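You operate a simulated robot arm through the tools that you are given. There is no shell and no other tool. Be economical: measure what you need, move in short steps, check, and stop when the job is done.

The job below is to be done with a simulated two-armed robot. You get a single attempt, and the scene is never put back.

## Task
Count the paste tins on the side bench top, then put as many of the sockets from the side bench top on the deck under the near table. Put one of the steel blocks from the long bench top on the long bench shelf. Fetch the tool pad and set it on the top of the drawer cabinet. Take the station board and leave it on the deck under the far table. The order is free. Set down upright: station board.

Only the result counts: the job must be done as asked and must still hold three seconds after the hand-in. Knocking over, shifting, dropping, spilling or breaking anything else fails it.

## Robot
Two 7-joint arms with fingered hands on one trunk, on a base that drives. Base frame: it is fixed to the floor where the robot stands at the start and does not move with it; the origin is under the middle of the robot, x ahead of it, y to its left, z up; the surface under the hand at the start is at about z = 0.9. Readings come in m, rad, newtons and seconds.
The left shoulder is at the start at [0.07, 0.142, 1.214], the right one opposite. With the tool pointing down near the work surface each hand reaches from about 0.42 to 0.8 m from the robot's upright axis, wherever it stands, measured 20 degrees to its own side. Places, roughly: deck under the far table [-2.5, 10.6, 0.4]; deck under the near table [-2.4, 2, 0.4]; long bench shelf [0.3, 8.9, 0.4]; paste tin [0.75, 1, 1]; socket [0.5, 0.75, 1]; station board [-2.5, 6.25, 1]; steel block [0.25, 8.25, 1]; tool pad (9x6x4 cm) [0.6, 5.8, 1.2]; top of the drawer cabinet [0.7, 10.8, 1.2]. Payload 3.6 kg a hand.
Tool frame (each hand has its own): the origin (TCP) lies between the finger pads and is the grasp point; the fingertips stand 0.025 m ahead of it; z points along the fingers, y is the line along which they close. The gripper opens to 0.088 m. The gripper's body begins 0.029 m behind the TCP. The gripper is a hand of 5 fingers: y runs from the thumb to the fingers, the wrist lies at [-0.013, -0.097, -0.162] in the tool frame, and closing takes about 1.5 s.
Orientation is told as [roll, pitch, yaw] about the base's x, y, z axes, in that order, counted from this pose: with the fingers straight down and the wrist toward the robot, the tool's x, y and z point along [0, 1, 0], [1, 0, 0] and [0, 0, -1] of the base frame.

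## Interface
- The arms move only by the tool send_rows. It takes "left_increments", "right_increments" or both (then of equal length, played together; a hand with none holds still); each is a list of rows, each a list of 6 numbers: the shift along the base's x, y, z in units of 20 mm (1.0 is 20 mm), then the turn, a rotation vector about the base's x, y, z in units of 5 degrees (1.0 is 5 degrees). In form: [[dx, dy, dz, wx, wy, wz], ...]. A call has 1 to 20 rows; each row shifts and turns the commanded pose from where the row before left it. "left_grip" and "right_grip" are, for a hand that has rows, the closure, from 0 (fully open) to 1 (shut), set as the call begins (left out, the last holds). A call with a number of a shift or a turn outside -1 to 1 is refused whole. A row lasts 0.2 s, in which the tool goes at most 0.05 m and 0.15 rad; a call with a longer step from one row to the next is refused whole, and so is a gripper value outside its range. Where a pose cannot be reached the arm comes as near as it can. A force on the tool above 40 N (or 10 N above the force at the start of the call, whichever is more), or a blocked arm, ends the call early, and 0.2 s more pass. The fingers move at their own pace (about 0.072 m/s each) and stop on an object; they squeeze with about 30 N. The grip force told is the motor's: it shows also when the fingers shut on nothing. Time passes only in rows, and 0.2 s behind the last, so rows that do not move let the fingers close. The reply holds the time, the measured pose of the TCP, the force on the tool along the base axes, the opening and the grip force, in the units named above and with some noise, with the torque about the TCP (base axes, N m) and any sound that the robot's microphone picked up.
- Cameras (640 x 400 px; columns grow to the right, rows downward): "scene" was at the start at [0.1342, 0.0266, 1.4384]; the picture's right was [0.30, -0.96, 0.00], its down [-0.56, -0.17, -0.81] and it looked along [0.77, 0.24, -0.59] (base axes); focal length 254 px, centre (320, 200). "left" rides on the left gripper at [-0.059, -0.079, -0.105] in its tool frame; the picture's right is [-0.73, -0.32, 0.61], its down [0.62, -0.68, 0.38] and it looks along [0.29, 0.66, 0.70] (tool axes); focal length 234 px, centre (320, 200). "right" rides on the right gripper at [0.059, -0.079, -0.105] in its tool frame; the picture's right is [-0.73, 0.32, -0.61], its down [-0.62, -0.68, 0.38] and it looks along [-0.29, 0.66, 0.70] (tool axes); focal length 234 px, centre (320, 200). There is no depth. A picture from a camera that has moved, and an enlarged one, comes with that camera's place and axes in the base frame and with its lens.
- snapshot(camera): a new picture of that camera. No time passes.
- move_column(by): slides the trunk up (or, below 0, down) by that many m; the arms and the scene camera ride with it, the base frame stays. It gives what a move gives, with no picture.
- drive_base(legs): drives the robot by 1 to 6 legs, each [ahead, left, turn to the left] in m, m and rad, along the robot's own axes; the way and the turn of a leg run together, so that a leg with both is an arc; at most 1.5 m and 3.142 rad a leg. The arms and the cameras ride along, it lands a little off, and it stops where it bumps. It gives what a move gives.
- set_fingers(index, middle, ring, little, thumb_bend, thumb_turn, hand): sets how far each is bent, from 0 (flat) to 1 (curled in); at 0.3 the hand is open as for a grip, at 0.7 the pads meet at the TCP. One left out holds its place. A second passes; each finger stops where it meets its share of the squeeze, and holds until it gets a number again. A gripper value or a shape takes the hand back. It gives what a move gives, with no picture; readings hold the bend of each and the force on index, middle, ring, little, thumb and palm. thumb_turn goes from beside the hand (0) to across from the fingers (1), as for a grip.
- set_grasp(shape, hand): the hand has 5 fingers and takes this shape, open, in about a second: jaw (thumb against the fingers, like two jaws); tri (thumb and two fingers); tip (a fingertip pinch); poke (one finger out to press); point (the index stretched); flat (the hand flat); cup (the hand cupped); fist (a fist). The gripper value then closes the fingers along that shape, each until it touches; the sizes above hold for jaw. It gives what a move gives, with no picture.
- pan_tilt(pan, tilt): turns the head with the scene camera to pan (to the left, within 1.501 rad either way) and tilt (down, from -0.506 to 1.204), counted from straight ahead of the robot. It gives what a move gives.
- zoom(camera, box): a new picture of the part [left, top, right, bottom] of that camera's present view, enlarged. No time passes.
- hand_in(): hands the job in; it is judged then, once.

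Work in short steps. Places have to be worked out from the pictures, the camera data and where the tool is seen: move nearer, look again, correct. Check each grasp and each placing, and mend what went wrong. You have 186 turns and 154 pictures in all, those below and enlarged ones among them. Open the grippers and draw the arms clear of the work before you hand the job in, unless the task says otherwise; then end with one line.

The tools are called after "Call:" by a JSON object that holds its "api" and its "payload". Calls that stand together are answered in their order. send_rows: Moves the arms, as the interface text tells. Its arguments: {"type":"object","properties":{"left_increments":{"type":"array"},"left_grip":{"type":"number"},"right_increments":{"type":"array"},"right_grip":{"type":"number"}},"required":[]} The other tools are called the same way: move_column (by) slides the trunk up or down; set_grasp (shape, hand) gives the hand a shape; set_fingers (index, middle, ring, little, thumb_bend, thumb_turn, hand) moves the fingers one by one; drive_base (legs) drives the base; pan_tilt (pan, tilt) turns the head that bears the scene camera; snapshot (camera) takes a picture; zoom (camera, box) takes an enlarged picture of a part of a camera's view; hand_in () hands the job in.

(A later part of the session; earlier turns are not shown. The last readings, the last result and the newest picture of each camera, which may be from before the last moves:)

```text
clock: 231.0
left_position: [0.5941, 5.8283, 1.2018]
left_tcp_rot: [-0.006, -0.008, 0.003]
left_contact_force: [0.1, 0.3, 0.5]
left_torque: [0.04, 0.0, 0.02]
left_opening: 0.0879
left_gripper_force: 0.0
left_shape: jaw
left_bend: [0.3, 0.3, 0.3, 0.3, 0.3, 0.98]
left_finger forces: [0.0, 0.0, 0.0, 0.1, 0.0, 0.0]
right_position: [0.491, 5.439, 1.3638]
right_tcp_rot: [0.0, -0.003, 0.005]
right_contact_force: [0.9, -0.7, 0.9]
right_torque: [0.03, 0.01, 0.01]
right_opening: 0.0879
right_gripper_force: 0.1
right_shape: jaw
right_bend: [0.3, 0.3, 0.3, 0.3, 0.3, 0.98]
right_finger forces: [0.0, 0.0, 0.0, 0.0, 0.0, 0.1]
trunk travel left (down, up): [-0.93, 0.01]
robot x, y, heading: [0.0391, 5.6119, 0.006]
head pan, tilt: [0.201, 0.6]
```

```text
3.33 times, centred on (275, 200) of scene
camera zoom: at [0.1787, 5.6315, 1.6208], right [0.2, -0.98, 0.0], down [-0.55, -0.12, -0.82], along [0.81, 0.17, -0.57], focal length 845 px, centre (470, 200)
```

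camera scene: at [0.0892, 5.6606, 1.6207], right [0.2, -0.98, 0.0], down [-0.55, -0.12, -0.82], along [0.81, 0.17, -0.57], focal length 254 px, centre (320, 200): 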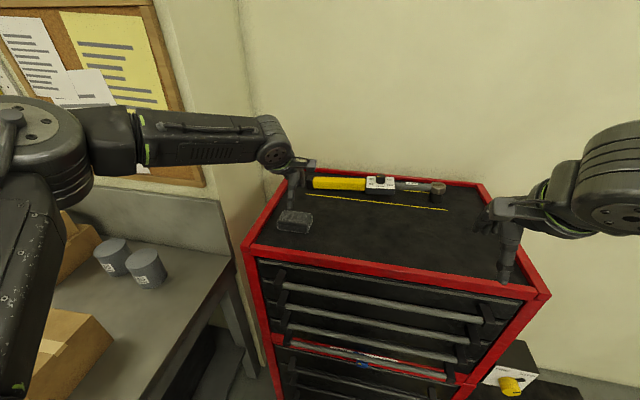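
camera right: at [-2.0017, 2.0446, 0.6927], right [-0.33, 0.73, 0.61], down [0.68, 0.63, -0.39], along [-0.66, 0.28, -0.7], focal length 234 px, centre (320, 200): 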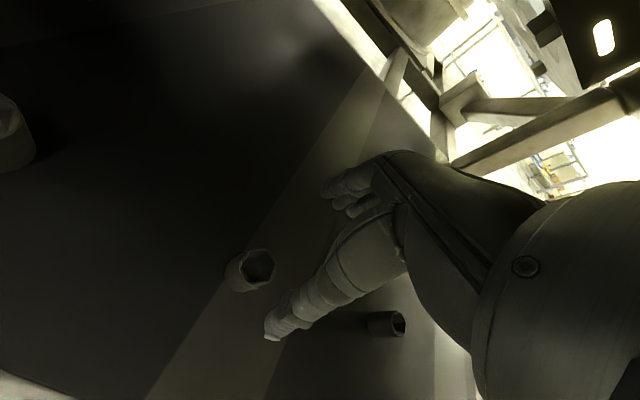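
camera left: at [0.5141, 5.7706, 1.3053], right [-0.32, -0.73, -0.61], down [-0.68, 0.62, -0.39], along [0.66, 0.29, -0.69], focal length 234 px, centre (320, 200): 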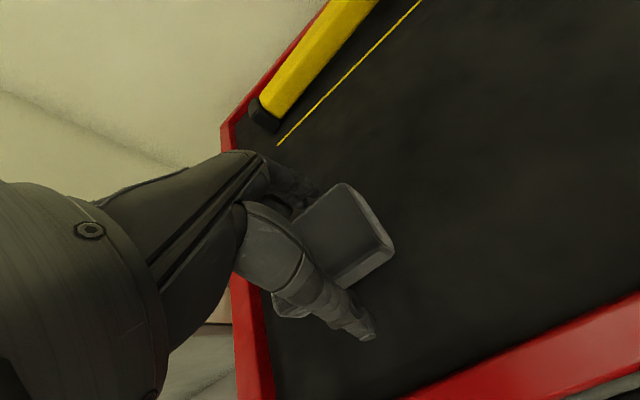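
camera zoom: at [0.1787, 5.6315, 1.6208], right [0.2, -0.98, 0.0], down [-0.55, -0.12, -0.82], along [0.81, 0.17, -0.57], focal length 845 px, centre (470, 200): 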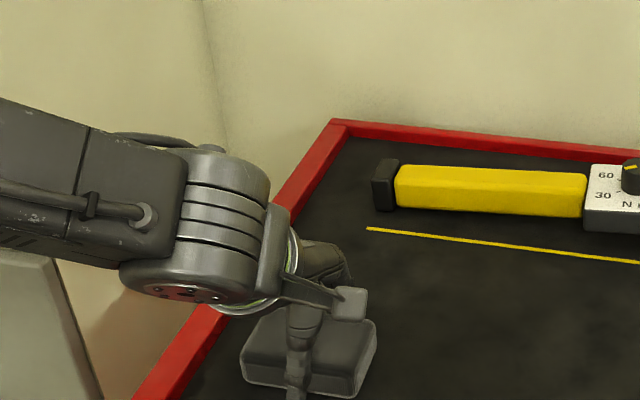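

The pad lies between the thumb and fingers. I descend in small steps to z ≈ 1.178.

Call:
{"api": "send_rows", "payload": {"left_increments": [[0, 0, -0.4, 0, 0, 0], [0, 0, -0.4, 0, 0, 0], [0, 0, -0.4, 0, 0, 0]]}}

Call:
{"api": "snapshot", "payload": {"camera": "left"}}

```text
clock: 231.8
left_position: [0.5926, 5.8262, 1.1812]
left_tcp_rot: [-0.003, -0.012, 0.006]
left_contact_force: [1.2, 1.3, 14.6]
left_torque: [0.13, -0.51, 0.04]
left_opening: 0.0866
left_gripper_force: 0.1
left_shape: jaw
left_bend: [0.29, 0.3, 0.3, 0.3, 0.31, 0.98]
left_finger forces: [0.4, 10.9, 0.0, 0.0, 2.9, 0.0]
right_position: [0.4872, 5.4379, 1.3665]
right_tcp_rot: [0.004, -0.006, 0.005]
right_contact_force: [0.3, -0.6, -0.2]
right_torque: [-0.01, -0.03, -0.02]
right_opening: 0.0876
right_gripper_force: 0.1
right_shape: jaw
right_bend: [0.3, 0.3, 0.3, 0.3, 0.3, 0.98]
right_finger forces: [0.0, 0.1, 0.0, 0.0, 0.0, 0.1]
trunk travel left (down, up): [-0.93, 0.01]
robot x, y, heading: [0.0406, 5.6124, -0.001]
head pan, tilt: [0.201, 0.6]
```

```text
92 pictures are left
camera left: at [0.5118, 5.769, 1.2847], right [-0.31, -0.73, -0.61], down [-0.68, 0.62, -0.39], along [0.66, 0.29, -0.69], focal length 234 px, centre (320, 200)
```

left: 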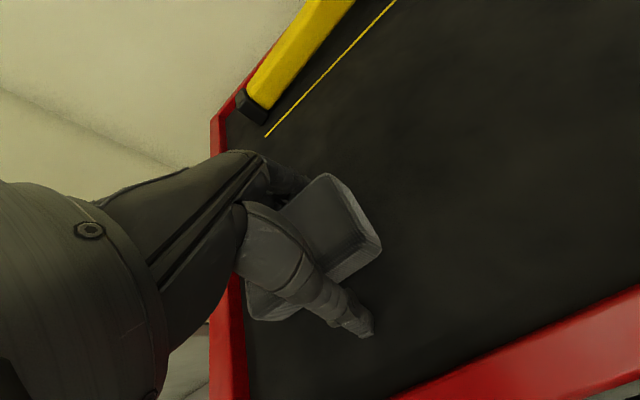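

Fingertips touch the cabinet top at about z 1.156. I lift 8 mm and close.

Call:
{"api": "send_rows", "payload": {"left_increments": [[0, 0, 0.4, 0, 0, 0], [0, 0, 0, 0, 0, 0]]}}

Call:
{"api": "send_rows", "payload": {"left_increments": [[0, 0, 0, 0, 0, 0], [0, 0, 0, 0, 0, 0], [0, 0, 0, 0, 0, 0], [0, 0, 0, 0, 0, 0], [0, 0, 0, 0, 0, 0], [0, 0, 0, 0, 0, 0], [0, 0, 0, 0, 0, 0], [0, 0, 0, 0, 0, 0]], "left_grip": 1}}

Call:
{"api": "snapshot", "payload": {"camera": "left"}}

```text
clock: 232.4
left_position: [0.594, 5.8272, 1.1853]
left_tcp_rot: [-0.007, -0.005, 0.004]
left_contact_force: [-0.9, -0.2, -0.1]
left_torque: [-0.03, 0.0, 0.0]
left_opening: 0.0877
left_gripper_force: 0.0
left_shape: jaw
left_bend: [0.3, 0.3, 0.3, 0.3, 0.3, 0.98]
left_finger forces: [0.0, 0.0, 0.0, 0.0, 0.0, 0.0]
right_position: [0.4904, 5.439, 1.3661]
right_tcp_rot: [0.003, -0.003, 0.006]
right_contact_force: [-0.3, 0.3, 0.2]
right_torque: [-0.01, 0.0, -0.01]
right_opening: 0.0875
right_gripper_force: 0.1
right_shape: jaw
right_bend: [0.3, 0.3, 0.3, 0.3, 0.3, 0.98]
right_finger forces: [0.0, 0.0, 0.0, 0.0, 0.0, 0.0]
trunk travel left (down, up): [-0.93, 0.01]
robot x, y, heading: [0.0399, 5.6141, 0.002]
head pan, tilt: [0.201, 0.6]
```

```text
clock: 234.2
left_position: [0.5955, 5.828, 1.186]
left_tcp_rot: [-0.003, -0.007, 0.003]
left_contact_force: [-0.2, -0.2, -0.4]
left_torque: [0.03, 0.02, -0.01]
left_opening: 0.0536
left_gripper_force: 30.5
left_shape: jaw
left_bend: [0.74, 0.42, 0.39, 0.43, 0.61, 0.98]
left_finger forces: [14.9, 7.9, 3.5, 1.7, 27.8, 0.1]
right_position: [0.4899, 5.4379, 1.3642]
right_tcp_rot: [0.004, -0.001, 0.007]
right_contact_force: [0.0, -0.1, 0.8]
right_torque: [-0.02, -0.03, 0.02]
right_opening: 0.0879
right_gripper_force: 0.1
right_shape: jaw
right_bend: [0.3, 0.3, 0.3, 0.3, 0.3, 0.98]
right_finger forces: [0.1, 0.0, 0.1, 0.1, 0.1, 0.1]
trunk travel left (down, up): [-0.93, 0.01]
robot x, y, heading: [0.041, 5.6155, 0.003]
head pan, tilt: [0.201, 0.6]
```

```text
91 pictures are left
camera left: at [0.5157, 5.7695, 1.2903], right [-0.32, -0.73, -0.61], down [-0.68, 0.62, -0.39], along [0.66, 0.29, -0.69], focal length 234 px, centre (320, 200)
```

left: 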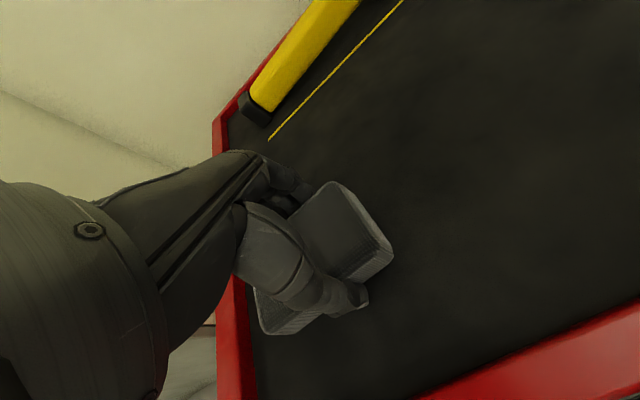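

A firm four-finger grip. I lift 16 cm and check.

Call:
{"api": "send_rows", "payload": {"left_increments": [[0, 0, 0.5, 0, 0, 0], [0, 0, 1, 0, 0, 0], [0, 0, 1, 0, 0, 0], [0, 0, 1, 0, 0, 0], [0, 0, 1, 0, 0, 0], [0, 0, 1, 0, 0, 0], [0, 0, 1, 0, 0, 0], [0, 0, 1, 0, 0, 0], [0, 0, 1, 0, 0, 0]]}}

Call:
{"api": "snapshot", "payload": {"camera": "scene"}}

```text
clock: 236.2
left_position: [0.5921, 5.8289, 1.3558]
left_tcp_rot: [-0.004, -0.006, 0.003]
left_contact_force: [0.3, 0.1, 0.0]
left_torque: [0.0, 0.01, -0.04]
left_opening: 0.0535
left_gripper_force: 29.5
left_shape: jaw
left_bend: [0.74, 0.42, 0.4, 0.42, 0.61, 0.98]
left_finger forces: [15.0, 7.5, 3.5, 1.6, 27.7, 0.0]
right_position: [0.4908, 5.4384, 1.3642]
right_tcp_rot: [0.002, -0.002, 0.006]
right_contact_force: [-0.7, 0.4, -0.4]
right_torque: [0.01, 0.04, 0.01]
right_opening: 0.0877
right_gripper_force: 0.0
right_shape: jaw
right_bend: [0.3, 0.3, 0.3, 0.3, 0.3, 0.98]
right_finger forces: [0.0, 0.0, 0.0, 0.0, 0.1, 0.0]
trunk travel left (down, up): [-0.93, 0.01]
robot x, y, heading: [0.0365, 5.6099, 0.007]
head pan, tilt: [0.201, 0.6]
```

```text
90 pictures are left
camera scene: at [0.1778, 5.6311, 1.6208], right [0.2, -0.98, 0.0], down [-0.55, -0.12, -0.83], along [0.81, 0.17, -0.56], focal length 254 px, centre (320, 200)
```

scene: 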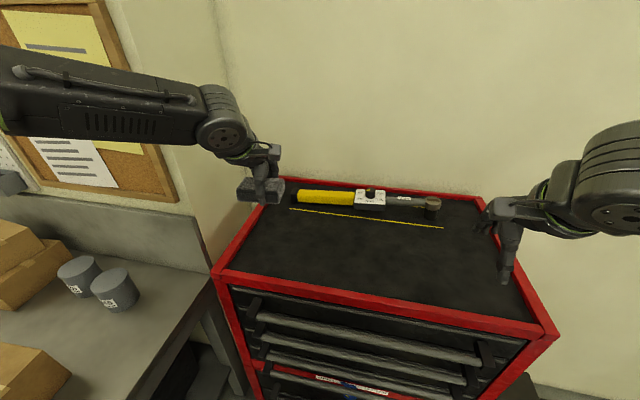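

The pad is up and free. I back off into the aisle and turn to face the middle table to look for the station board.

Call:
{"api": "drive_base", "payload": {"legs": [[-0.95, 0, 0], [0, 0.35, 0], [0, 0, 3.13]]}}

Call:
{"api": "send_rows", "payload": {"left_increments": [[0.9, 0, 0, 0, 0, 0], [0.9, 0, 0, 0, 0, 0], [0.9, 0, 0, 0, 0, 0], [0.9, 0, 0, 0, 0, 0], [0.9, 0, 0, 0, 0, 0]]}}

Call:
{"api": "pan_tilt", "payload": {"pan": 0.0, "tilt": 0.4}}

Call:
{"api": "snapshot", "payload": {"camera": "scene"}}

```text
clock: 250.4
left_position: [-1.4502, 5.7186, 1.3546]
left_tcp_rot: [-0.005, -0.007, -3.105]
left_contact_force: [-1.2, 0.7, -0.2]
left_torque: [0.02, -0.04, -0.02]
left_opening: 0.0531
left_gripper_force: 29.4
left_shape: jaw
left_bend: [0.74, 0.42, 0.4, 0.42, 0.62, 0.98]
left_finger forces: [14.5, 7.6, 3.5, 1.7, 27.1, 0.0]
right_position: [-1.361, 6.1116, 1.3651]
right_tcp_rot: [0.003, -0.002, -3.105]
right_contact_force: [0.1, -0.4, 0.0]
right_torque: [0.04, 0.02, 0.02]
right_opening: 0.0876
right_gripper_force: 0.1
right_shape: jaw
right_bend: [0.3, 0.3, 0.3, 0.3, 0.3, 0.98]
right_finger forces: [0.0, 0.0, 0.1, 0.0, 0.0, 0.1]
trunk travel left (down, up): [-0.93, 0.01]
robot x, y, heading: [-0.9033, 5.9498, -3.103]
head pan, tilt: [0.201, 0.6]
```

```text
clock: 251.6
left_position: [-1.3577, 5.7189, 1.3571]
left_tcp_rot: [-0.007, -0.006, -3.105]
left_contact_force: [0.4, 0.5, -0.3]
left_torque: [0.03, -0.02, -0.02]
left_opening: 0.0532
left_gripper_force: 29.7
left_shape: jaw
left_bend: [0.74, 0.42, 0.4, 0.42, 0.62, 0.98]
left_finger forces: [14.6, 7.4, 3.6, 1.7, 27.3, 0.0]
right_position: [-1.3599, 6.1122, 1.3642]
right_tcp_rot: [0.001, -0.004, -3.104]
right_contact_force: [1.1, -0.8, -0.4]
right_torque: [-0.02, 0.0, 0.02]
right_opening: 0.0878
right_gripper_force: 0.0
right_shape: jaw
right_bend: [0.3, 0.3, 0.3, 0.3, 0.3, 0.98]
right_finger forces: [0.0, 0.0, 0.0, 0.1, 0.0, 0.0]
trunk travel left (down, up): [-0.93, 0.01]
robot x, y, heading: [-0.9043, 5.9531, -3.107]
head pan, tilt: [0.201, 0.6]
```

```text
clock: 252.3
left_position: [-1.359, 5.7201, 1.3548]
left_tcp_rot: [-0.004, -0.007, -3.104]
left_contact_force: [0.4, 0.1, -0.7]
left_torque: [0.0, 0.0, 0.01]
left_opening: 0.0529
left_gripper_force: 30.2
left_shape: jaw
left_bend: [0.74, 0.42, 0.4, 0.42, 0.62, 0.98]
left_finger forces: [14.6, 7.4, 3.5, 1.7, 27.4, 0.0]
right_position: [-1.3598, 6.1105, 1.3643]
right_tcp_rot: [0.003, -0.001, -3.105]
right_contact_force: [0.9, 0.1, -1.3]
right_torque: [-0.02, 0.01, 0.0]
right_opening: 0.0875
right_gripper_force: 0.1
right_shape: jaw
right_bend: [0.3, 0.3, 0.3, 0.3, 0.3, 0.98]
right_finger forces: [0.0, 0.0, 0.0, 0.1, 0.1, 0.1]
trunk travel left (down, up): [-0.93, 0.01]
robot x, y, heading: [-0.9089, 5.9518, -3.109]
head pan, tilt: [0.0, 0.4]
```

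```text
89 pictures are left
camera scene: at [-1.0476, 5.9486, 1.639], right [-0.04, 1.0, 0.0], down [0.39, 0.01, -0.92], along [-0.92, -0.04, -0.39], focal length 254 px, centre (320, 200)
```

scene: 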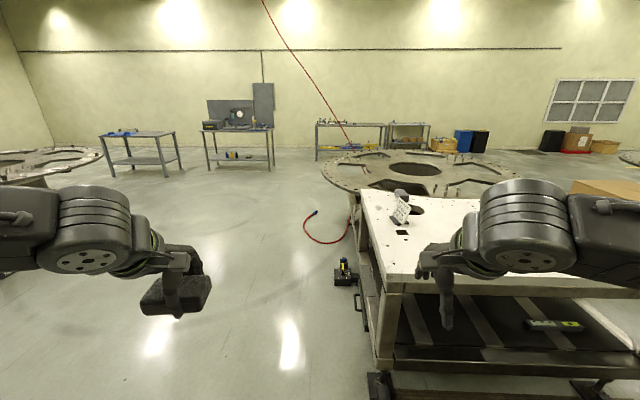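

The middle table starts at y ≈ 6.1, with an upright labelled item near its left end. I zoom in.

Call:
{"api": "zoom", "payload": {"camera": "scene", "box": [350, 160, 470, 260]}}

Call:
{"api": "pan_tilt", "payload": {"pan": -0.7, "tilt": 0.4}}

Call:
{"api": "snapshot", "payload": {"camera": "scene"}}

```text
4.00 times, centred on (410, 210) of scene
camera zoom: at [-1.0476, 5.9486, 1.639], right [-0.04, 1.0, 0.0], down [0.39, 0.01, -0.92], along [-0.92, -0.04, -0.39], focal length 1014 px, centre (-40, 160)
```

zoom: 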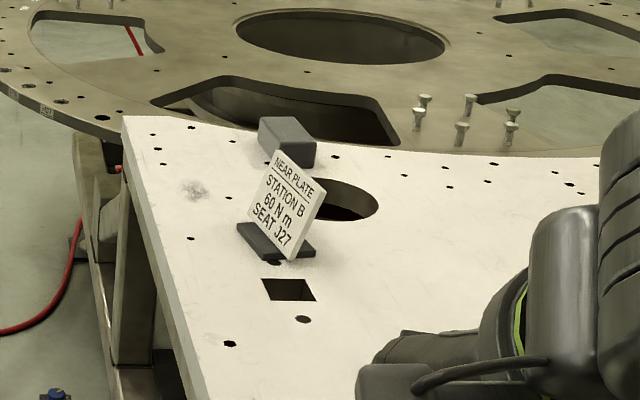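

```text
clock: 253.4
left_position: [-1.3597, 5.7196, 1.3561]
left_tcp_rot: [-0.005, -0.007, -3.104]
left_contact_force: [0.3, 0.4, -1.2]
left_torque: [0.0, -0.02, -0.01]
left_opening: 0.053
left_gripper_force: 30.8
left_shape: jaw
left_bend: [0.74, 0.42, 0.4, 0.42, 0.62, 0.98]
left_finger forces: [14.6, 7.5, 3.5, 1.7, 27.3, 0.1]
right_position: [-1.3607, 6.1111, 1.3639]
right_tcp_rot: [0.0, -0.002, -3.106]
right_contact_force: [-0.1, -0.2, -0.2]
right_torque: [0.01, -0.02, 0.03]
right_opening: 0.0877
right_gripper_force: 0.0
right_shape: jaw
right_bend: [0.3, 0.3, 0.3, 0.3, 0.3, 0.98]
right_finger forces: [0.0, 0.1, 0.1, 0.0, 0.0, 0.1]
trunk travel left (down, up): [-0.93, 0.01]
robot x, y, heading: [-0.9051, 5.9533, -3.107]
head pan, tilt: [-0.7, 0.4]
```

```text
87 pictures are left
camera scene: at [-1.0286, 6.0089, 1.639], right [0.61, 0.79, 0.0], down [0.31, -0.24, -0.92], along [-0.73, 0.57, -0.39], focal length 254 px, centre (320, 200)
```

scene: 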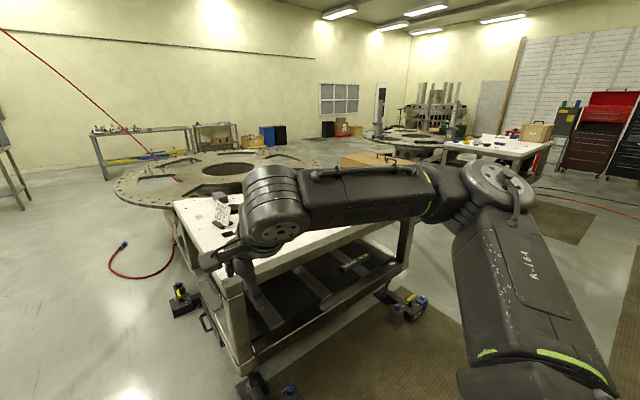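

The station board is an upright plate on a black foot at about (-2.47, 6.37), its plane nearly along x. It is best reached from the table's left end, facing +y with the right hand. I drive round there, staying clear of the jacks.

Call:
{"api": "drive_base", "payload": {"legs": [[0, 0.7, 0], [1.3, 0, 0], [0.35, 0, 0], [0, 0, -1.6]]}}

Call:
{"api": "move_column", "payload": {"by": -0.18}}

Call:
{"api": "pan_tilt", "payload": {"pan": 0.0, "tilt": 0.6}}

Call:
{"api": "snapshot", "payload": {"camera": "scene"}}

```text
clock: 269.2
left_position: [-2.7491, 5.7035, 1.3551]
left_tcp_rot: [-0.003, -0.006, 1.539]
left_contact_force: [0.1, 0.1, -1.2]
left_torque: [-0.02, 0.0, 0.01]
left_opening: 0.0526
left_gripper_force: 29.4
left_shape: jaw
left_bend: [0.74, 0.42, 0.4, 0.42, 0.62, 0.98]
left_finger forces: [14.6, 7.4, 3.6, 1.7, 27.0, 0.0]
right_position: [-2.3589, 5.68, 1.3649]
right_tcp_rot: [0.003, -0.001, 1.541]
right_contact_force: [-0.3, 0.5, -0.7]
right_torque: [0.05, 0.0, -0.01]
right_opening: 0.0876
right_gripper_force: 0.1
right_shape: jaw
right_bend: [0.3, 0.3, 0.3, 0.3, 0.3, 0.98]
right_finger forces: [0.1, 0.1, 0.0, 0.1, 0.0, 0.0]
trunk travel left (down, up): [-0.93, 0.01]
robot x, y, heading: [-2.5456, 5.2356, 1.536]
head pan, tilt: [-0.7, 0.4]
```

```text
clock: 271.2
left_position: [-2.7496, 5.7051, 1.1759]
left_tcp_rot: [-0.006, -0.007, 1.538]
left_contact_force: [0.5, -0.4, -0.3]
left_torque: [0.03, -0.01, 0.02]
left_opening: 0.0529
left_gripper_force: 29.8
left_shape: jaw
left_bend: [0.74, 0.42, 0.4, 0.42, 0.62, 0.98]
left_finger forces: [14.5, 7.5, 3.4, 1.7, 27.1, 0.0]
right_position: [-2.3572, 5.6796, 1.1845]
right_tcp_rot: [0.005, -0.002, 1.54]
right_contact_force: [0.2, 0.3, -0.2]
right_torque: [0.04, 0.04, 0.03]
right_opening: 0.0877
right_gripper_force: 0.1
right_shape: jaw
right_bend: [0.3, 0.3, 0.3, 0.3, 0.3, 0.98]
right_finger forces: [0.1, 0.0, 0.0, 0.1, 0.0, 0.0]
trunk travel left (down, up): [-0.75, 0.19]
robot x, y, heading: [-2.5506, 5.2371, 1.54]
head pan, tilt: [-0.7, 0.4]
```

```text
clock: 272.2
left_position: [-2.749, 5.7049, 1.1745]
left_tcp_rot: [-0.003, -0.006, 1.539]
left_contact_force: [0.1, 0.0, -1.1]
left_torque: [-0.01, -0.01, 0.01]
left_opening: 0.0527
left_gripper_force: 30.0
left_shape: jaw
left_bend: [0.74, 0.42, 0.4, 0.42, 0.62, 0.98]
left_finger forces: [14.4, 7.4, 3.5, 1.7, 27.1, 0.0]
right_position: [-2.3576, 5.6809, 1.1845]
right_tcp_rot: [0.004, -0.002, 1.538]
right_contact_force: [0.1, 0.0, 0.4]
right_torque: [-0.02, -0.01, -0.02]
right_opening: 0.0878
right_gripper_force: 0.1
right_shape: jaw
right_bend: [0.3, 0.3, 0.3, 0.3, 0.3, 0.98]
right_finger forces: [0.0, 0.0, 0.1, 0.0, 0.0, 0.0]
trunk travel left (down, up): [-0.75, 0.19]
robot x, y, heading: [-2.5471, 5.2373, 1.538]
head pan, tilt: [0.0, 0.6]
```

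```text
86 pictures are left
camera scene: at [-2.5419, 5.3758, 1.4408], right [1.0, -0.03, 0.0], down [-0.02, -0.56, -0.83], along [0.03, 0.82, -0.56], focal length 254 px, centre (320, 200)
```

scene: 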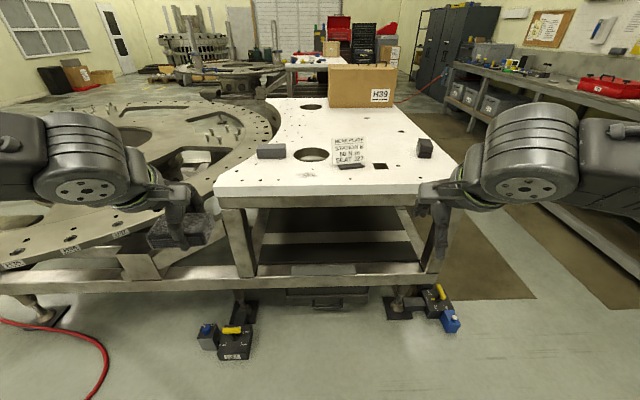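

The board faces me clearly. I zoom in for its exact pose.

Call:
{"api": "zoom", "payload": {"camera": "scene", "box": [290, 110, 410, 190]}}

```text
5.00 times, centred on (350, 150) of scene
camera zoom: at [-2.5419, 5.3758, 1.4408], right [1.0, -0.03, 0.0], down [-0.02, -0.56, -0.83], along [0.03, 0.82, -0.56], focal length 1268 px, centre (170, 450)
```

zoom: 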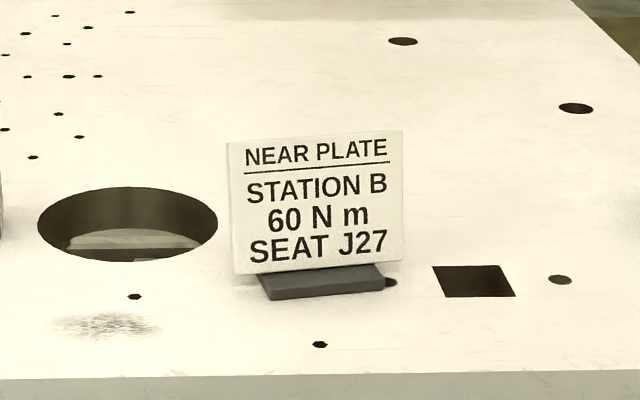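

The plate spans x ≈ -2.455…-2.31 around y ≈ 6.37, turned about 10°, with its top near z 1.07 and the table top at z ≈ 0.945. I drive 0.45 m closer between the jacks and take a measurement from there.

Call:
{"api": "drive_base", "payload": {"legs": [[0.45, 0, 0]]}}

Call:
{"api": "pan_tilt", "payload": {"pan": -0.1, "tilt": 0.65}}

Call:
{"api": "snapshot", "payload": {"camera": "scene"}}

Call:
{"api": "snapshot", "payload": {"camera": "right"}}

```text
clock: 274.9
left_position: [-2.7354, 6.1513, 1.1752]
left_tcp_rot: [-0.005, -0.007, 1.538]
left_contact_force: [-0.2, -0.3, -1.0]
left_torque: [-0.03, -0.04, 0.04]
left_opening: 0.0527
left_gripper_force: 29.6
left_shape: jaw
left_bend: [0.74, 0.43, 0.4, 0.42, 0.62, 0.98]
left_finger forces: [14.4, 7.3, 3.5, 1.7, 27.1, 0.1]
right_position: [-2.3438, 6.1252, 1.1855]
right_tcp_rot: [0.004, -0.003, 1.539]
right_contact_force: [0.4, 0.3, -0.3]
right_torque: [-0.03, -0.04, 0.0]
right_opening: 0.0878
right_gripper_force: 0.0
right_shape: jaw
right_bend: [0.3, 0.3, 0.3, 0.3, 0.3, 0.98]
right_finger forces: [0.0, 0.0, 0.0, 0.1, 0.0, 0.1]
trunk travel left (down, up): [-0.75, 0.19]
robot x, y, heading: [-2.5349, 5.6832, 1.543]
head pan, tilt: [0.0, 0.6]
```

```text
clock: 275.6
left_position: [-2.7358, 6.1501, 1.1754]
left_tcp_rot: [-0.005, -0.004, 1.539]
left_contact_force: [0.1, -0.6, -0.2]
left_torque: [0.05, -0.01, -0.01]
left_opening: 0.0527
left_gripper_force: 30.0
left_shape: jaw
left_bend: [0.74, 0.43, 0.4, 0.42, 0.62, 0.98]
left_finger forces: [14.5, 7.3, 3.5, 1.7, 27.1, 0.0]
right_position: [-2.3449, 6.1265, 1.185]
right_tcp_rot: [0.003, -0.002, 1.542]
right_contact_force: [0.1, 0.4, -0.9]
right_torque: [0.0, 0.01, 0.0]
right_opening: 0.0876
right_gripper_force: 0.1
right_shape: jaw
right_bend: [0.3, 0.3, 0.3, 0.3, 0.3, 0.98]
right_finger forces: [0.0, 0.1, 0.0, 0.1, 0.0, 0.1]
trunk travel left (down, up): [-0.75, 0.19]
robot x, y, heading: [-2.5307, 5.6817, 1.544]
head pan, tilt: [-0.099, 0.649]
```

```text
84 pictures are left
camera scene: at [-2.5203, 5.8198, 1.4365], right [0.99, -0.13, 0.0], down [-0.08, -0.6, -0.8], along [0.1, 0.79, -0.6], focal length 254 px, centre (320, 200)
```

scene: 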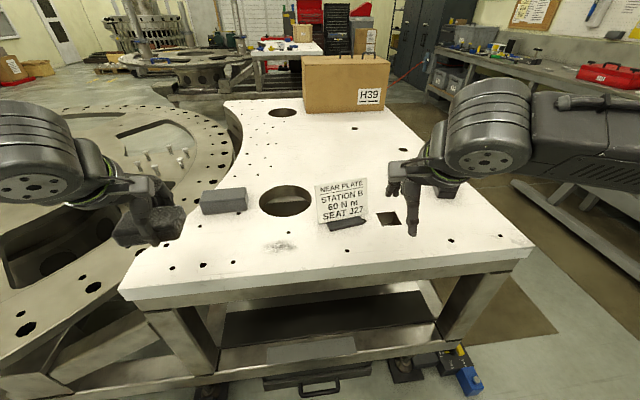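

```text
83 pictures are left
camera right: at [-2.4058, 6.0484, 1.2902], right [0.74, 0.3, 0.61], down [0.6, -0.7, -0.39], along [0.31, 0.65, -0.7], focal length 234 px, centre (320, 200)
```

right: 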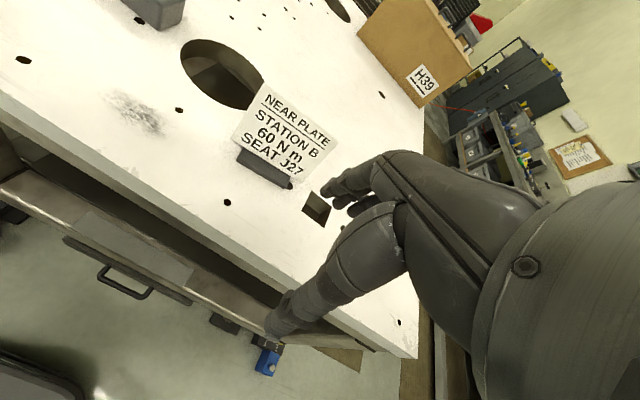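

I zoom both views for more exact corner pixels.

Call:
{"api": "zoom", "payload": {"camera": "right", "box": [210, 70, 370, 200]}}

Call:
{"api": "zoom", "payload": {"camera": "scene", "box": [290, 160, 410, 240]}}

```text
3.08 times, centred on (290, 135) of right
camera zoom: at [-2.4058, 6.0484, 1.2902], right [0.74, 0.3, 0.61], down [0.6, -0.7, -0.39], along [0.31, 0.65, -0.7], focal length 720 px, centre (412, 400)
```

zoom: 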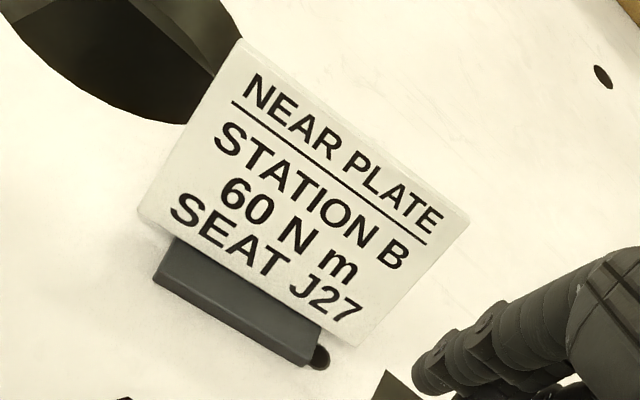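

```text
5.00 times, centred on (350, 200) of scene
camera zoom: at [-2.5203, 5.8198, 1.4365], right [0.99, -0.13, 0.0], down [-0.08, -0.6, -0.8], along [0.1, 0.79, -0.6], focal length 1268 px, centre (170, 200)
```

zoom: 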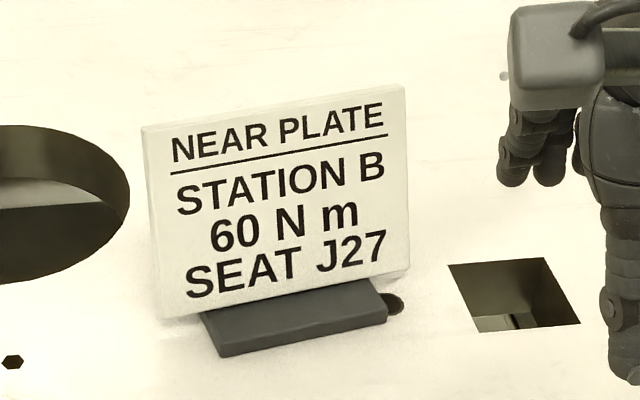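

Triangulation gives the plate's top edge from (-2.464, 6.376) to (-2.317, 6.396) at z 1.064, leaning back about 14°. I bring the right hand above it, turned to match the plate's yaw and lean.

Call:
{"api": "send_rows", "payload": {"right_increments": [[-0.23, 0.92, -0.05, -0.193, -0.026, 0.136], [-0.23, 0.92, -0.05, -0.193, -0.026, 0.136], [-0.23, 0.92, -0.05, -0.193, -0.026, 0.136], [-0.23, 0.92, -0.05, -0.193, -0.026, 0.136], [-0.23, 0.92, -0.05, -0.193, -0.026, 0.136], [-0.23, 0.92, -0.05, -0.193, -0.026, 0.136], [-0.23, 0.92, -0.05, -0.193, -0.026, 0.136], [-0.23, 0.92, -0.05, -0.193, -0.026, 0.136], [-0.23, 0.92, -0.05, -0.193, -0.026, 0.136], [-0.23, 0.92, -0.05, -0.193, -0.026, 0.136], [-0.23, 0.92, -0.05, -0.193, -0.026, 0.136], [-0.23, 0.92, -0.05, -0.193, -0.026, 0.136], [-0.23, 0.92, -0.05, -0.193, -0.026, 0.136], [-0.23, 0.92, -0.05, -0.193, -0.026, 0.136]]}}

Call:
{"api": "snapshot", "payload": {"camera": "right"}}

Call:
{"api": "zoom", "payload": {"camera": "scene", "box": [270, 120, 450, 240]}}

```text
clock: 278.6
left_position: [-2.7389, 6.151, 1.1743]
left_tcp_rot: [-0.007, -0.006, 1.539]
left_contact_force: [0.8, -0.1, -0.4]
left_torque: [0.0, -0.04, 0.0]
left_opening: 0.0527
left_gripper_force: 29.5
left_shape: jaw
left_bend: [0.74, 0.43, 0.4, 0.42, 0.62, 0.97]
left_finger forces: [14.5, 7.4, 3.5, 1.7, 27.2, 0.1]
right_position: [-2.4129, 6.3812, 1.171]
right_tcp_rot: [-0.02, 0.237, 1.706]
right_contact_force: [-0.7, 1.0, 0.4]
right_torque: [-0.02, -0.02, 0.03]
right_opening: 0.0875
right_gripper_force: 0.0
right_shape: jaw
right_bend: [0.3, 0.3, 0.3, 0.3, 0.3, 0.98]
right_finger forces: [0.1, 0.0, 0.1, 0.0, 0.0, 0.1]
trunk travel left (down, up): [-0.75, 0.19]
robot x, y, heading: [-2.5341, 5.6823, 1.539]
head pan, tilt: [-0.099, 0.649]
```

```text
80 pictures are left
camera right: at [-2.4656, 6.3205, 1.2906], right [0.64, 0.55, 0.53], down [0.73, -0.66, -0.2], along [0.24, 0.51, -0.82], focal length 234 px, centre (320, 200)
```

right: 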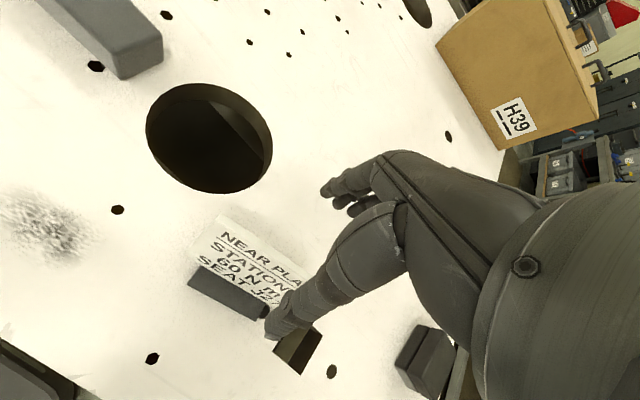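

```text
3.33 times, centred on (360, 180) of scene
camera zoom: at [-2.5232, 5.82, 1.4365], right [0.99, -0.13, 0.0], down [-0.08, -0.6, -0.8], along [0.1, 0.79, -0.6], focal length 845 px, centre (187, 267)
```

zoom: 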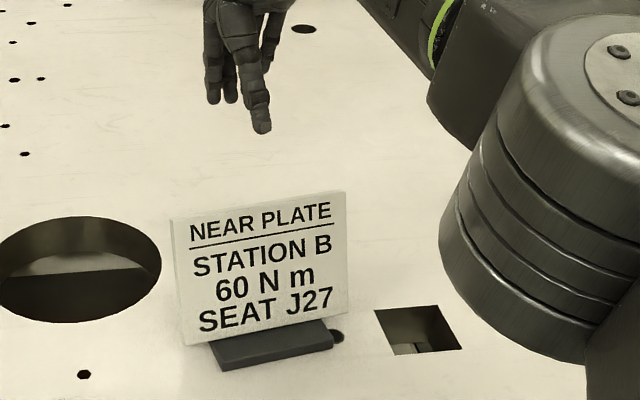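

The plate's top edge mid-point reads (-2.424, 6.380, 1.064). I shift 3 cm further in y so the approach runs along the leaning plate, and come part-way down.

Call:
{"api": "send_rows", "payload": {"right_increments": [[0, 0.8, 0, 0, 0, 0], [0, 0.75, 0, 0, 0, 0], [0.03, -0.23, -0.97, 0, 0, 0], [0.03, -0.23, -0.97, 0, 0, 0], [0.03, -0.23, -0.97, 0, 0, 0]]}}

Call:
{"api": "snapshot", "payload": {"camera": "right"}}

Call:
{"api": "zoom", "payload": {"camera": "scene", "box": [270, 120, 450, 240]}}

```text
clock: 279.8
left_position: [-2.7364, 6.1503, 1.175]
left_tcp_rot: [-0.005, -0.005, 1.54]
left_contact_force: [-0.2, 0.9, -0.6]
left_torque: [0.03, -0.02, -0.03]
left_opening: 0.0527
left_gripper_force: 30.6
left_shape: jaw
left_bend: [0.74, 0.43, 0.4, 0.42, 0.62, 0.97]
left_finger forces: [14.4, 7.4, 3.5, 1.7, 27.2, 0.0]
right_position: [-2.4062, 6.3688, 1.108]
right_tcp_rot: [-0.018, 0.236, 1.704]
right_contact_force: [-0.4, -0.6, 0.4]
right_torque: [0.01, 0.0, 0.01]
right_opening: 0.0876
right_gripper_force: 0.1
right_shape: jaw
right_bend: [0.3, 0.3, 0.3, 0.3, 0.3, 0.98]
right_finger forces: [0.0, 0.0, 0.1, 0.1, 0.0, 0.0]
right hand out of reach, approached as far as the arm can: row 1, 2
trunk travel left (down, up): [-0.75, 0.19]
robot x, y, heading: [-2.534, 5.683, 1.544]
head pan, tilt: [-0.099, 0.649]
```

```text
78 pictures are left
camera right: at [-2.4596, 6.3079, 1.2283], right [0.65, 0.55, 0.53], down [0.72, -0.66, -0.2], along [0.23, 0.51, -0.83], focal length 234 px, centre (320, 200)
```

right: 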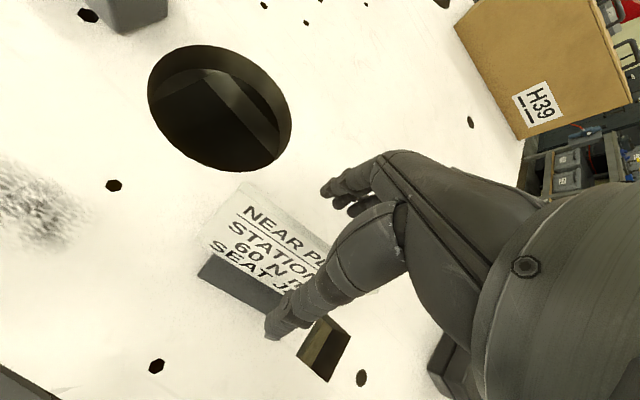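

```text
3.33 times, centred on (360, 180) of scene
camera zoom: at [-2.5205, 5.8198, 1.4365], right [0.99, -0.13, 0.0], down [-0.08, -0.6, -0.8], along [0.1, 0.79, -0.6], focal length 845 px, centre (187, 267)
```

zoom: 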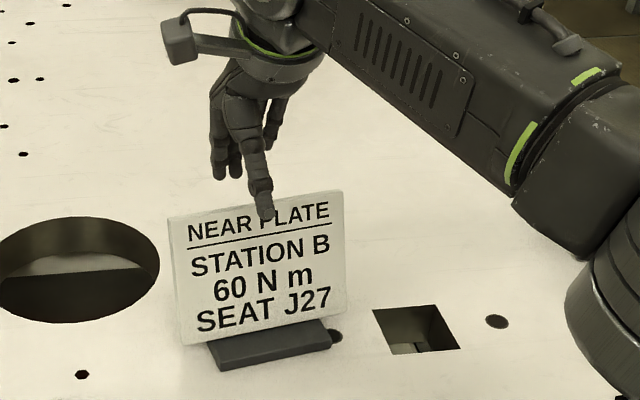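

The arm is at its limit. I lift a bit, drive 7 cm closer and re-measure.

Call:
{"api": "send_rows", "payload": {"right_increments": [[0, 0, 1, 0, 0, 0], [0, 0, 1, 0, 0, 0], [0, 0, 1, 0, 0, 0]]}}

Call:
{"api": "drive_base", "payload": {"legs": [[0.08, 0, 0]]}}

Call:
{"api": "snapshot", "payload": {"camera": "right"}}

Call:
{"api": "snapshot", "payload": {"camera": "scene"}}

```text
clock: 280.6
left_position: [-2.7367, 6.1495, 1.1749]
left_tcp_rot: [-0.005, -0.008, 1.539]
left_contact_force: [0.6, -0.3, -0.5]
left_torque: [-0.01, -0.04, -0.03]
left_opening: 0.053
left_gripper_force: 30.0
left_shape: jaw
left_bend: [0.74, 0.43, 0.4, 0.42, 0.62, 0.97]
left_finger forces: [14.4, 7.4, 3.6, 1.7, 27.1, 0.1]
right_position: [-2.404, 6.3679, 1.1685]
right_tcp_rot: [-0.016, 0.235, 1.705]
right_contact_force: [-0.3, -0.2, -0.5]
right_torque: [0.0, 0.03, 0.01]
right_opening: 0.0877
right_gripper_force: 0.0
right_shape: jaw
right_bend: [0.3, 0.3, 0.3, 0.3, 0.3, 0.98]
right_finger forces: [0.0, 0.0, 0.1, 0.1, 0.0, 0.0]
trunk travel left (down, up): [-0.75, 0.19]
robot x, y, heading: [-2.5305, 5.6802, 1.537]
head pan, tilt: [-0.099, 0.649]
```

```text
clock: 281.7
left_position: [-2.7339, 6.2265, 1.1766]
left_tcp_rot: [-0.005, -0.008, 1.54]
left_contact_force: [-0.7, -0.7, -0.2]
left_torque: [0.02, 0.01, 0.01]
left_opening: 0.0526
left_gripper_force: 30.2
left_shape: jaw
left_bend: [0.74, 0.43, 0.4, 0.42, 0.62, 0.97]
left_finger forces: [14.5, 7.4, 3.5, 1.6, 27.1, 0.0]
right_position: [-2.4014, 6.4453, 1.1709]
right_tcp_rot: [-0.018, 0.234, 1.706]
right_contact_force: [0.4, -0.1, 0.5]
right_torque: [-0.01, 0.01, -0.02]
right_opening: 0.0878
right_gripper_force: 0.1
right_shape: jaw
right_bend: [0.3, 0.3, 0.3, 0.3, 0.3, 0.98]
right_finger forces: [0.0, 0.0, 0.0, 0.0, 0.0, 0.1]
trunk travel left (down, up): [-0.75, 0.19]
robot x, y, heading: [-2.5271, 5.763, 1.541]
head pan, tilt: [-0.099, 0.649]
```

```text
76 pictures are left
camera right: at [-2.4553, 6.3844, 1.2909], right [0.65, 0.55, 0.53], down [0.72, -0.66, -0.2], along [0.23, 0.52, -0.82], focal length 234 px, centre (320, 200)
```

right: 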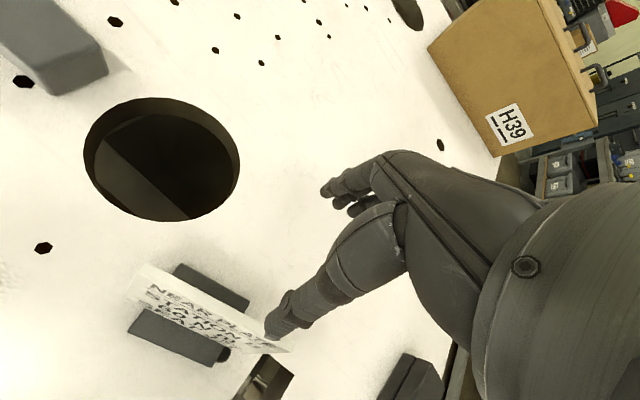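

```text
75 pictures are left
camera scene: at [-2.5181, 5.8958, 1.4369], right [0.99, -0.13, 0.0], down [-0.08, -0.6, -0.8], along [0.1, 0.79, -0.6], focal length 254 px, centre (320, 200)
```

scene: 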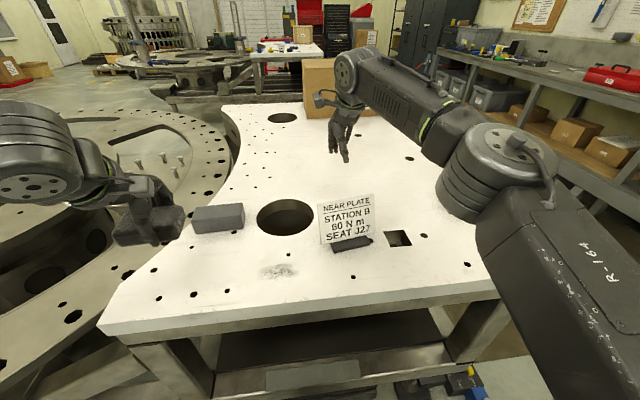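

Now the top edge mid-point reads (-2.402, 6.378). I line up on the lean axis and descend most of the way.

Call:
{"api": "send_rows", "payload": {"right_increments": [[-0.3, -0.85, 0, 0, 0, 0], [-0.3, -0.8, 0, 0, 0, 0], [0.03, -0.23, -0.97, 0, 0, 0], [0.03, -0.23, -0.97, 0, 0, 0], [0.03, -0.23, -0.97, 0, 0, 0], [0.03, -0.23, -0.97, 0, 0, 0]]}}

Call:
{"api": "snapshot", "payload": {"camera": "right"}}

Call:
{"api": "zoom", "payload": {"camera": "scene", "box": [260, 120, 440, 260]}}

```text
clock: 283.1
left_position: [-2.7329, 6.2303, 1.1749]
left_tcp_rot: [-0.004, -0.003, 1.538]
left_contact_force: [1.0, -0.7, -1.2]
left_torque: [-0.02, -0.04, 0.0]
left_opening: 0.0529
left_gripper_force: 29.6
left_shape: jaw
left_bend: [0.74, 0.43, 0.4, 0.42, 0.62, 0.97]
left_finger forces: [14.5, 7.4, 3.5, 1.7, 27.1, 0.1]
right_position: [-2.4103, 6.3991, 1.0928]
right_tcp_rot: [-0.015, 0.236, 1.706]
right_contact_force: [0.4, 0.6, 0.0]
right_torque: [0.0, -0.03, 0.03]
right_opening: 0.0874
right_gripper_force: 0.1
right_shape: jaw
right_bend: [0.3, 0.3, 0.3, 0.3, 0.3, 0.98]
right_finger forces: [0.0, 0.0, 0.0, 0.0, 0.1, 0.0]
trunk travel left (down, up): [-0.75, 0.19]
robot x, y, heading: [-2.5337, 5.7619, 1.541]
head pan, tilt: [-0.099, 0.649]
```

```text
74 pictures are left
camera right: at [-2.4632, 6.3379, 1.2127], right [0.65, 0.55, 0.53], down [0.72, -0.66, -0.2], along [0.23, 0.51, -0.83], focal length 234 px, centre (320, 200)
```

right: 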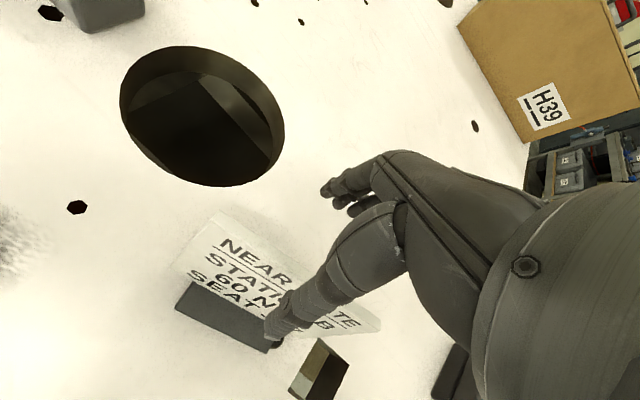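

```text
2.86 times, centred on (350, 190) of scene
camera zoom: at [-2.5175, 5.9, 1.4364], right [0.99, -0.13, 0.0], down [-0.08, -0.6, -0.8], along [0.1, 0.79, -0.61], focal length 724 px, centre (234, 229)
```

zoom: 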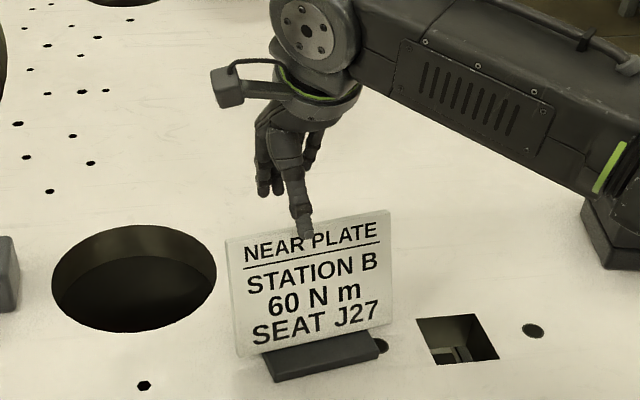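

The thumb is in front of the plate and the fingers behind it. I finish the descent with a 1 cm correction toward the plate.

Call:
{"api": "send_rows", "payload": {"right_increments": [[0.03, -0.45, -0.6, 0, 0, 0], [0.03, -0.4, -0.9, 0, 0, 0], [0.03, -0.23, -0.9, 0, 0, 0]]}}

Call:
{"api": "snapshot", "payload": {"camera": "right"}}

Call:
{"api": "zoom", "payload": {"camera": "scene", "box": [260, 120, 440, 260]}}

```text
clock: 283.9
left_position: [-2.7336, 6.2304, 1.1756]
left_tcp_rot: [-0.005, -0.007, 1.539]
left_contact_force: [-0.3, 0.1, 0.9]
left_torque: [0.0, -0.02, -0.03]
left_opening: 0.0525
left_gripper_force: 30.4
left_shape: jaw
left_bend: [0.74, 0.43, 0.4, 0.42, 0.62, 0.97]
left_finger forces: [14.5, 7.4, 3.5, 1.7, 27.1, 0.0]
right_position: [-2.4103, 6.3771, 1.0449]
right_tcp_rot: [-0.017, 0.235, 1.706]
right_contact_force: [1.0, 0.0, -0.4]
right_torque: [-0.01, -0.03, 0.0]
right_opening: 0.0876
right_gripper_force: 0.0
right_shape: jaw
right_bend: [0.3, 0.3, 0.3, 0.3, 0.3, 0.98]
right_finger forces: [0.0, 0.1, 0.1, 0.0, 0.0, 0.0]
trunk travel left (down, up): [-0.75, 0.19]
robot x, y, heading: [-2.5284, 5.76, 1.541]
head pan, tilt: [-0.099, 0.649]
```

```text
72 pictures are left
camera right: at [-2.4636, 6.3165, 1.1643], right [0.65, 0.55, 0.53], down [0.72, -0.66, -0.2], along [0.23, 0.51, -0.83], focal length 234 px, centre (320, 200)
```

right: 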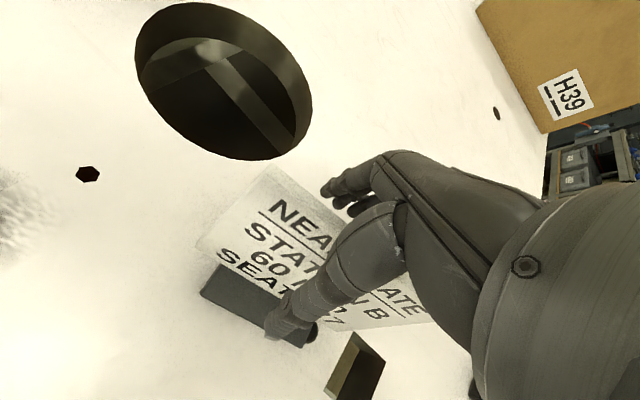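

```text
2.86 times, centred on (350, 190) of scene
camera zoom: at [-2.5178, 5.899, 1.4366], right [0.99, -0.13, 0.0], down [-0.08, -0.6, -0.8], along [0.1, 0.79, -0.6], focal length 724 px, centre (234, 229)
```

zoom: 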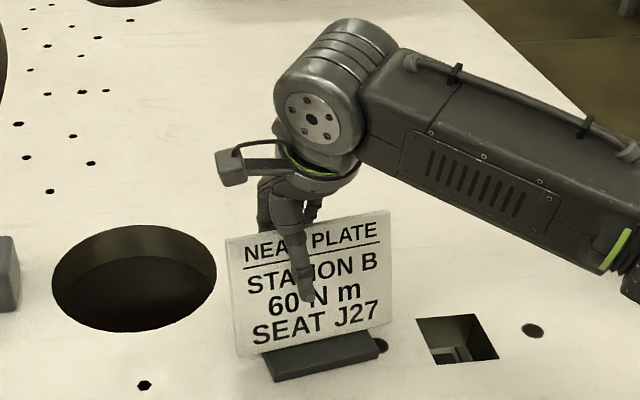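

The plate is straddled properly. I close the right hand.

Call:
{"api": "send_rows", "payload": {"right_increments": [[0, 0, 0, 0, 0, 0], [0, 0, 0, 0, 0, 0], [0, 0, 0, 0, 0, 0], [0, 0, 0, 0, 0, 0], [0, 0, 0, 0, 0, 0], [0, 0, 0, 0, 0, 0], [0, 0, 0, 0, 0, 0], [0, 0, 0, 0, 0, 0], [0, 0, 0, 0, 0, 0]], "right_grip": 1}}

Call:
{"api": "snapshot", "payload": {"camera": "right"}}

Call:
{"api": "zoom", "payload": {"camera": "scene", "box": [260, 120, 440, 260]}}

```text
clock: 285.9
left_position: [-2.7328, 6.2292, 1.1749]
left_tcp_rot: [-0.005, -0.008, 1.539]
left_contact_force: [-0.3, -0.3, 0.2]
left_torque: [0.01, -0.01, -0.01]
left_opening: 0.0527
left_gripper_force: 29.9
left_shape: jaw
left_bend: [0.74, 0.43, 0.4, 0.42, 0.62, 0.97]
left_finger forces: [14.4, 7.4, 3.5, 1.7, 27.1, 0.1]
right_position: [-2.4104, 6.3783, 1.0449]
right_tcp_rot: [-0.016, 0.236, 1.705]
right_contact_force: [-0.6, -0.2, 0.4]
right_torque: [-0.01, 0.07, 0.04]
right_opening: 0.0038
right_gripper_force: 29.5
right_shape: jaw
right_bend: [0.7, 0.7, 0.7, 0.7, 0.75, 1.0]
right_finger forces: [16.9, 7.2, 3.1, 0.0, 27.0, 0.0]
trunk travel left (down, up): [-0.75, 0.19]
robot x, y, heading: [-2.5327, 5.7627, 1.546]
head pan, tilt: [-0.099, 0.649]
```

```text
70 pictures are left
camera right: at [-2.4637, 6.3166, 1.1642], right [0.65, 0.55, 0.53], down [0.72, -0.66, -0.2], along [0.23, 0.51, -0.83], focal length 234 px, centre (320, 200)
```

right: 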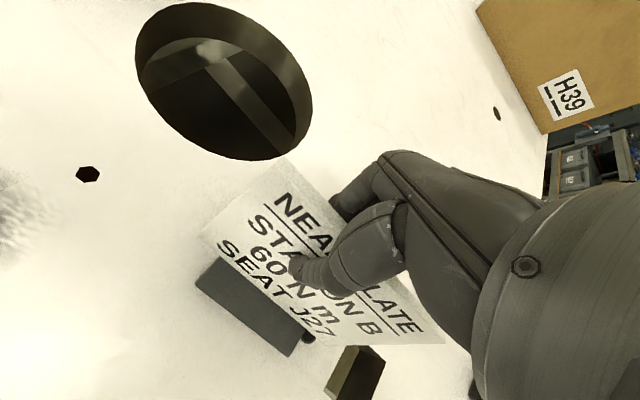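

```text
2.86 times, centred on (350, 190) of scene
camera zoom: at [-2.5178, 5.8992, 1.4365], right [0.99, -0.13, 0.0], down [-0.08, -0.6, -0.8], along [0.1, 0.79, -0.6], focal length 724 px, centre (234, 229)
```

zoom: 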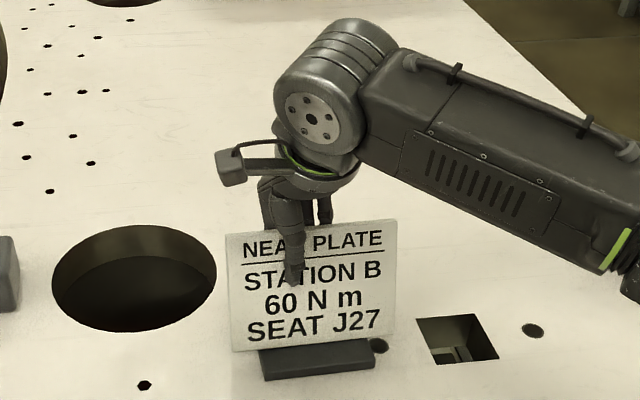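

The plate is pinched (opening 4 mm, good forces). I lift straight up 14 cm.

Call:
{"api": "send_rows", "payload": {"right_increments": [[0, 0, 0.5, 0, 0, 0], [0, 0, 0.7, 0, 0, 0], [0, 0, 1, 0, 0, 0], [0, 0, 1, 0, 0, 0], [0, 0, 1, 0, 0, 0], [0, 0, 1, 0, 0, 0], [0, 0, 1, 0, 0, 0], [0, 0, 1, 0, 0, 0]]}}

Call:
{"api": "snapshot", "payload": {"camera": "scene"}}

Call:
{"api": "snapshot", "payload": {"camera": "right"}}

```text
clock: 287.7
left_position: [-2.7334, 6.2284, 1.1744]
left_tcp_rot: [-0.006, -0.008, 1.54]
left_contact_force: [0.1, -0.5, 0.3]
left_torque: [-0.01, 0.01, 0.02]
left_opening: 0.0525
left_gripper_force: 29.8
left_shape: jaw
left_bend: [0.74, 0.43, 0.4, 0.42, 0.62, 0.97]
left_finger forces: [14.5, 7.4, 3.5, 1.6, 27.2, 0.1]
right_position: [-2.409, 6.3753, 1.1872]
right_tcp_rot: [-0.017, 0.236, 1.707]
right_contact_force: [0.6, -0.1, -2.5]
right_torque: [0.01, 0.02, 0.02]
right_opening: 0.0036
right_gripper_force: 30.2
right_shape: jaw
right_bend: [0.7, 0.7, 0.7, 0.7, 0.75, 1.0]
right_finger forces: [18.3, 6.9, 2.3, 0.0, 27.1, 0.1]
trunk travel left (down, up): [-0.75, 0.19]
robot x, y, heading: [-2.5262, 5.7636, 1.54]
head pan, tilt: [-0.099, 0.649]
```

```text
68 pictures are left
camera scene: at [-2.5182, 5.8988, 1.4365], right [0.99, -0.13, 0.0], down [-0.08, -0.6, -0.8], along [0.1, 0.79, -0.6], focal length 254 px, centre (320, 200)
```

scene: 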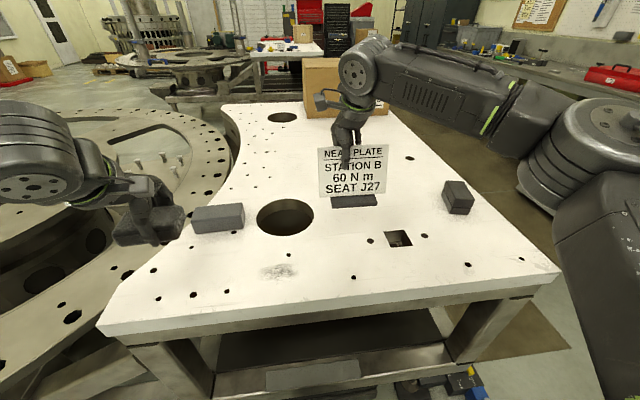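

```text
67 pictures are left
camera right: at [-2.4617, 6.314, 1.3079], right [0.65, 0.55, 0.53], down [0.72, -0.66, -0.2], along [0.23, 0.51, -0.83], focal length 234 px, centre (320, 200)
```

right: 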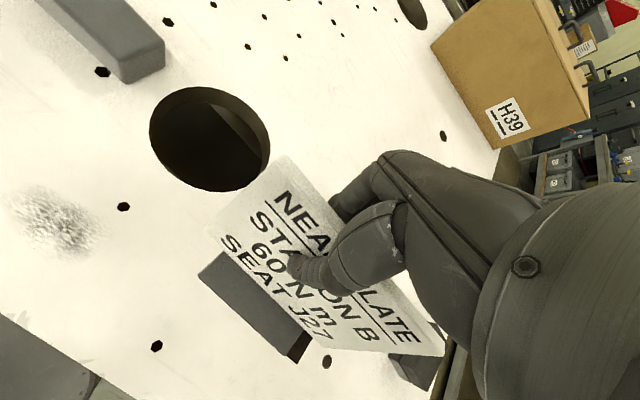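

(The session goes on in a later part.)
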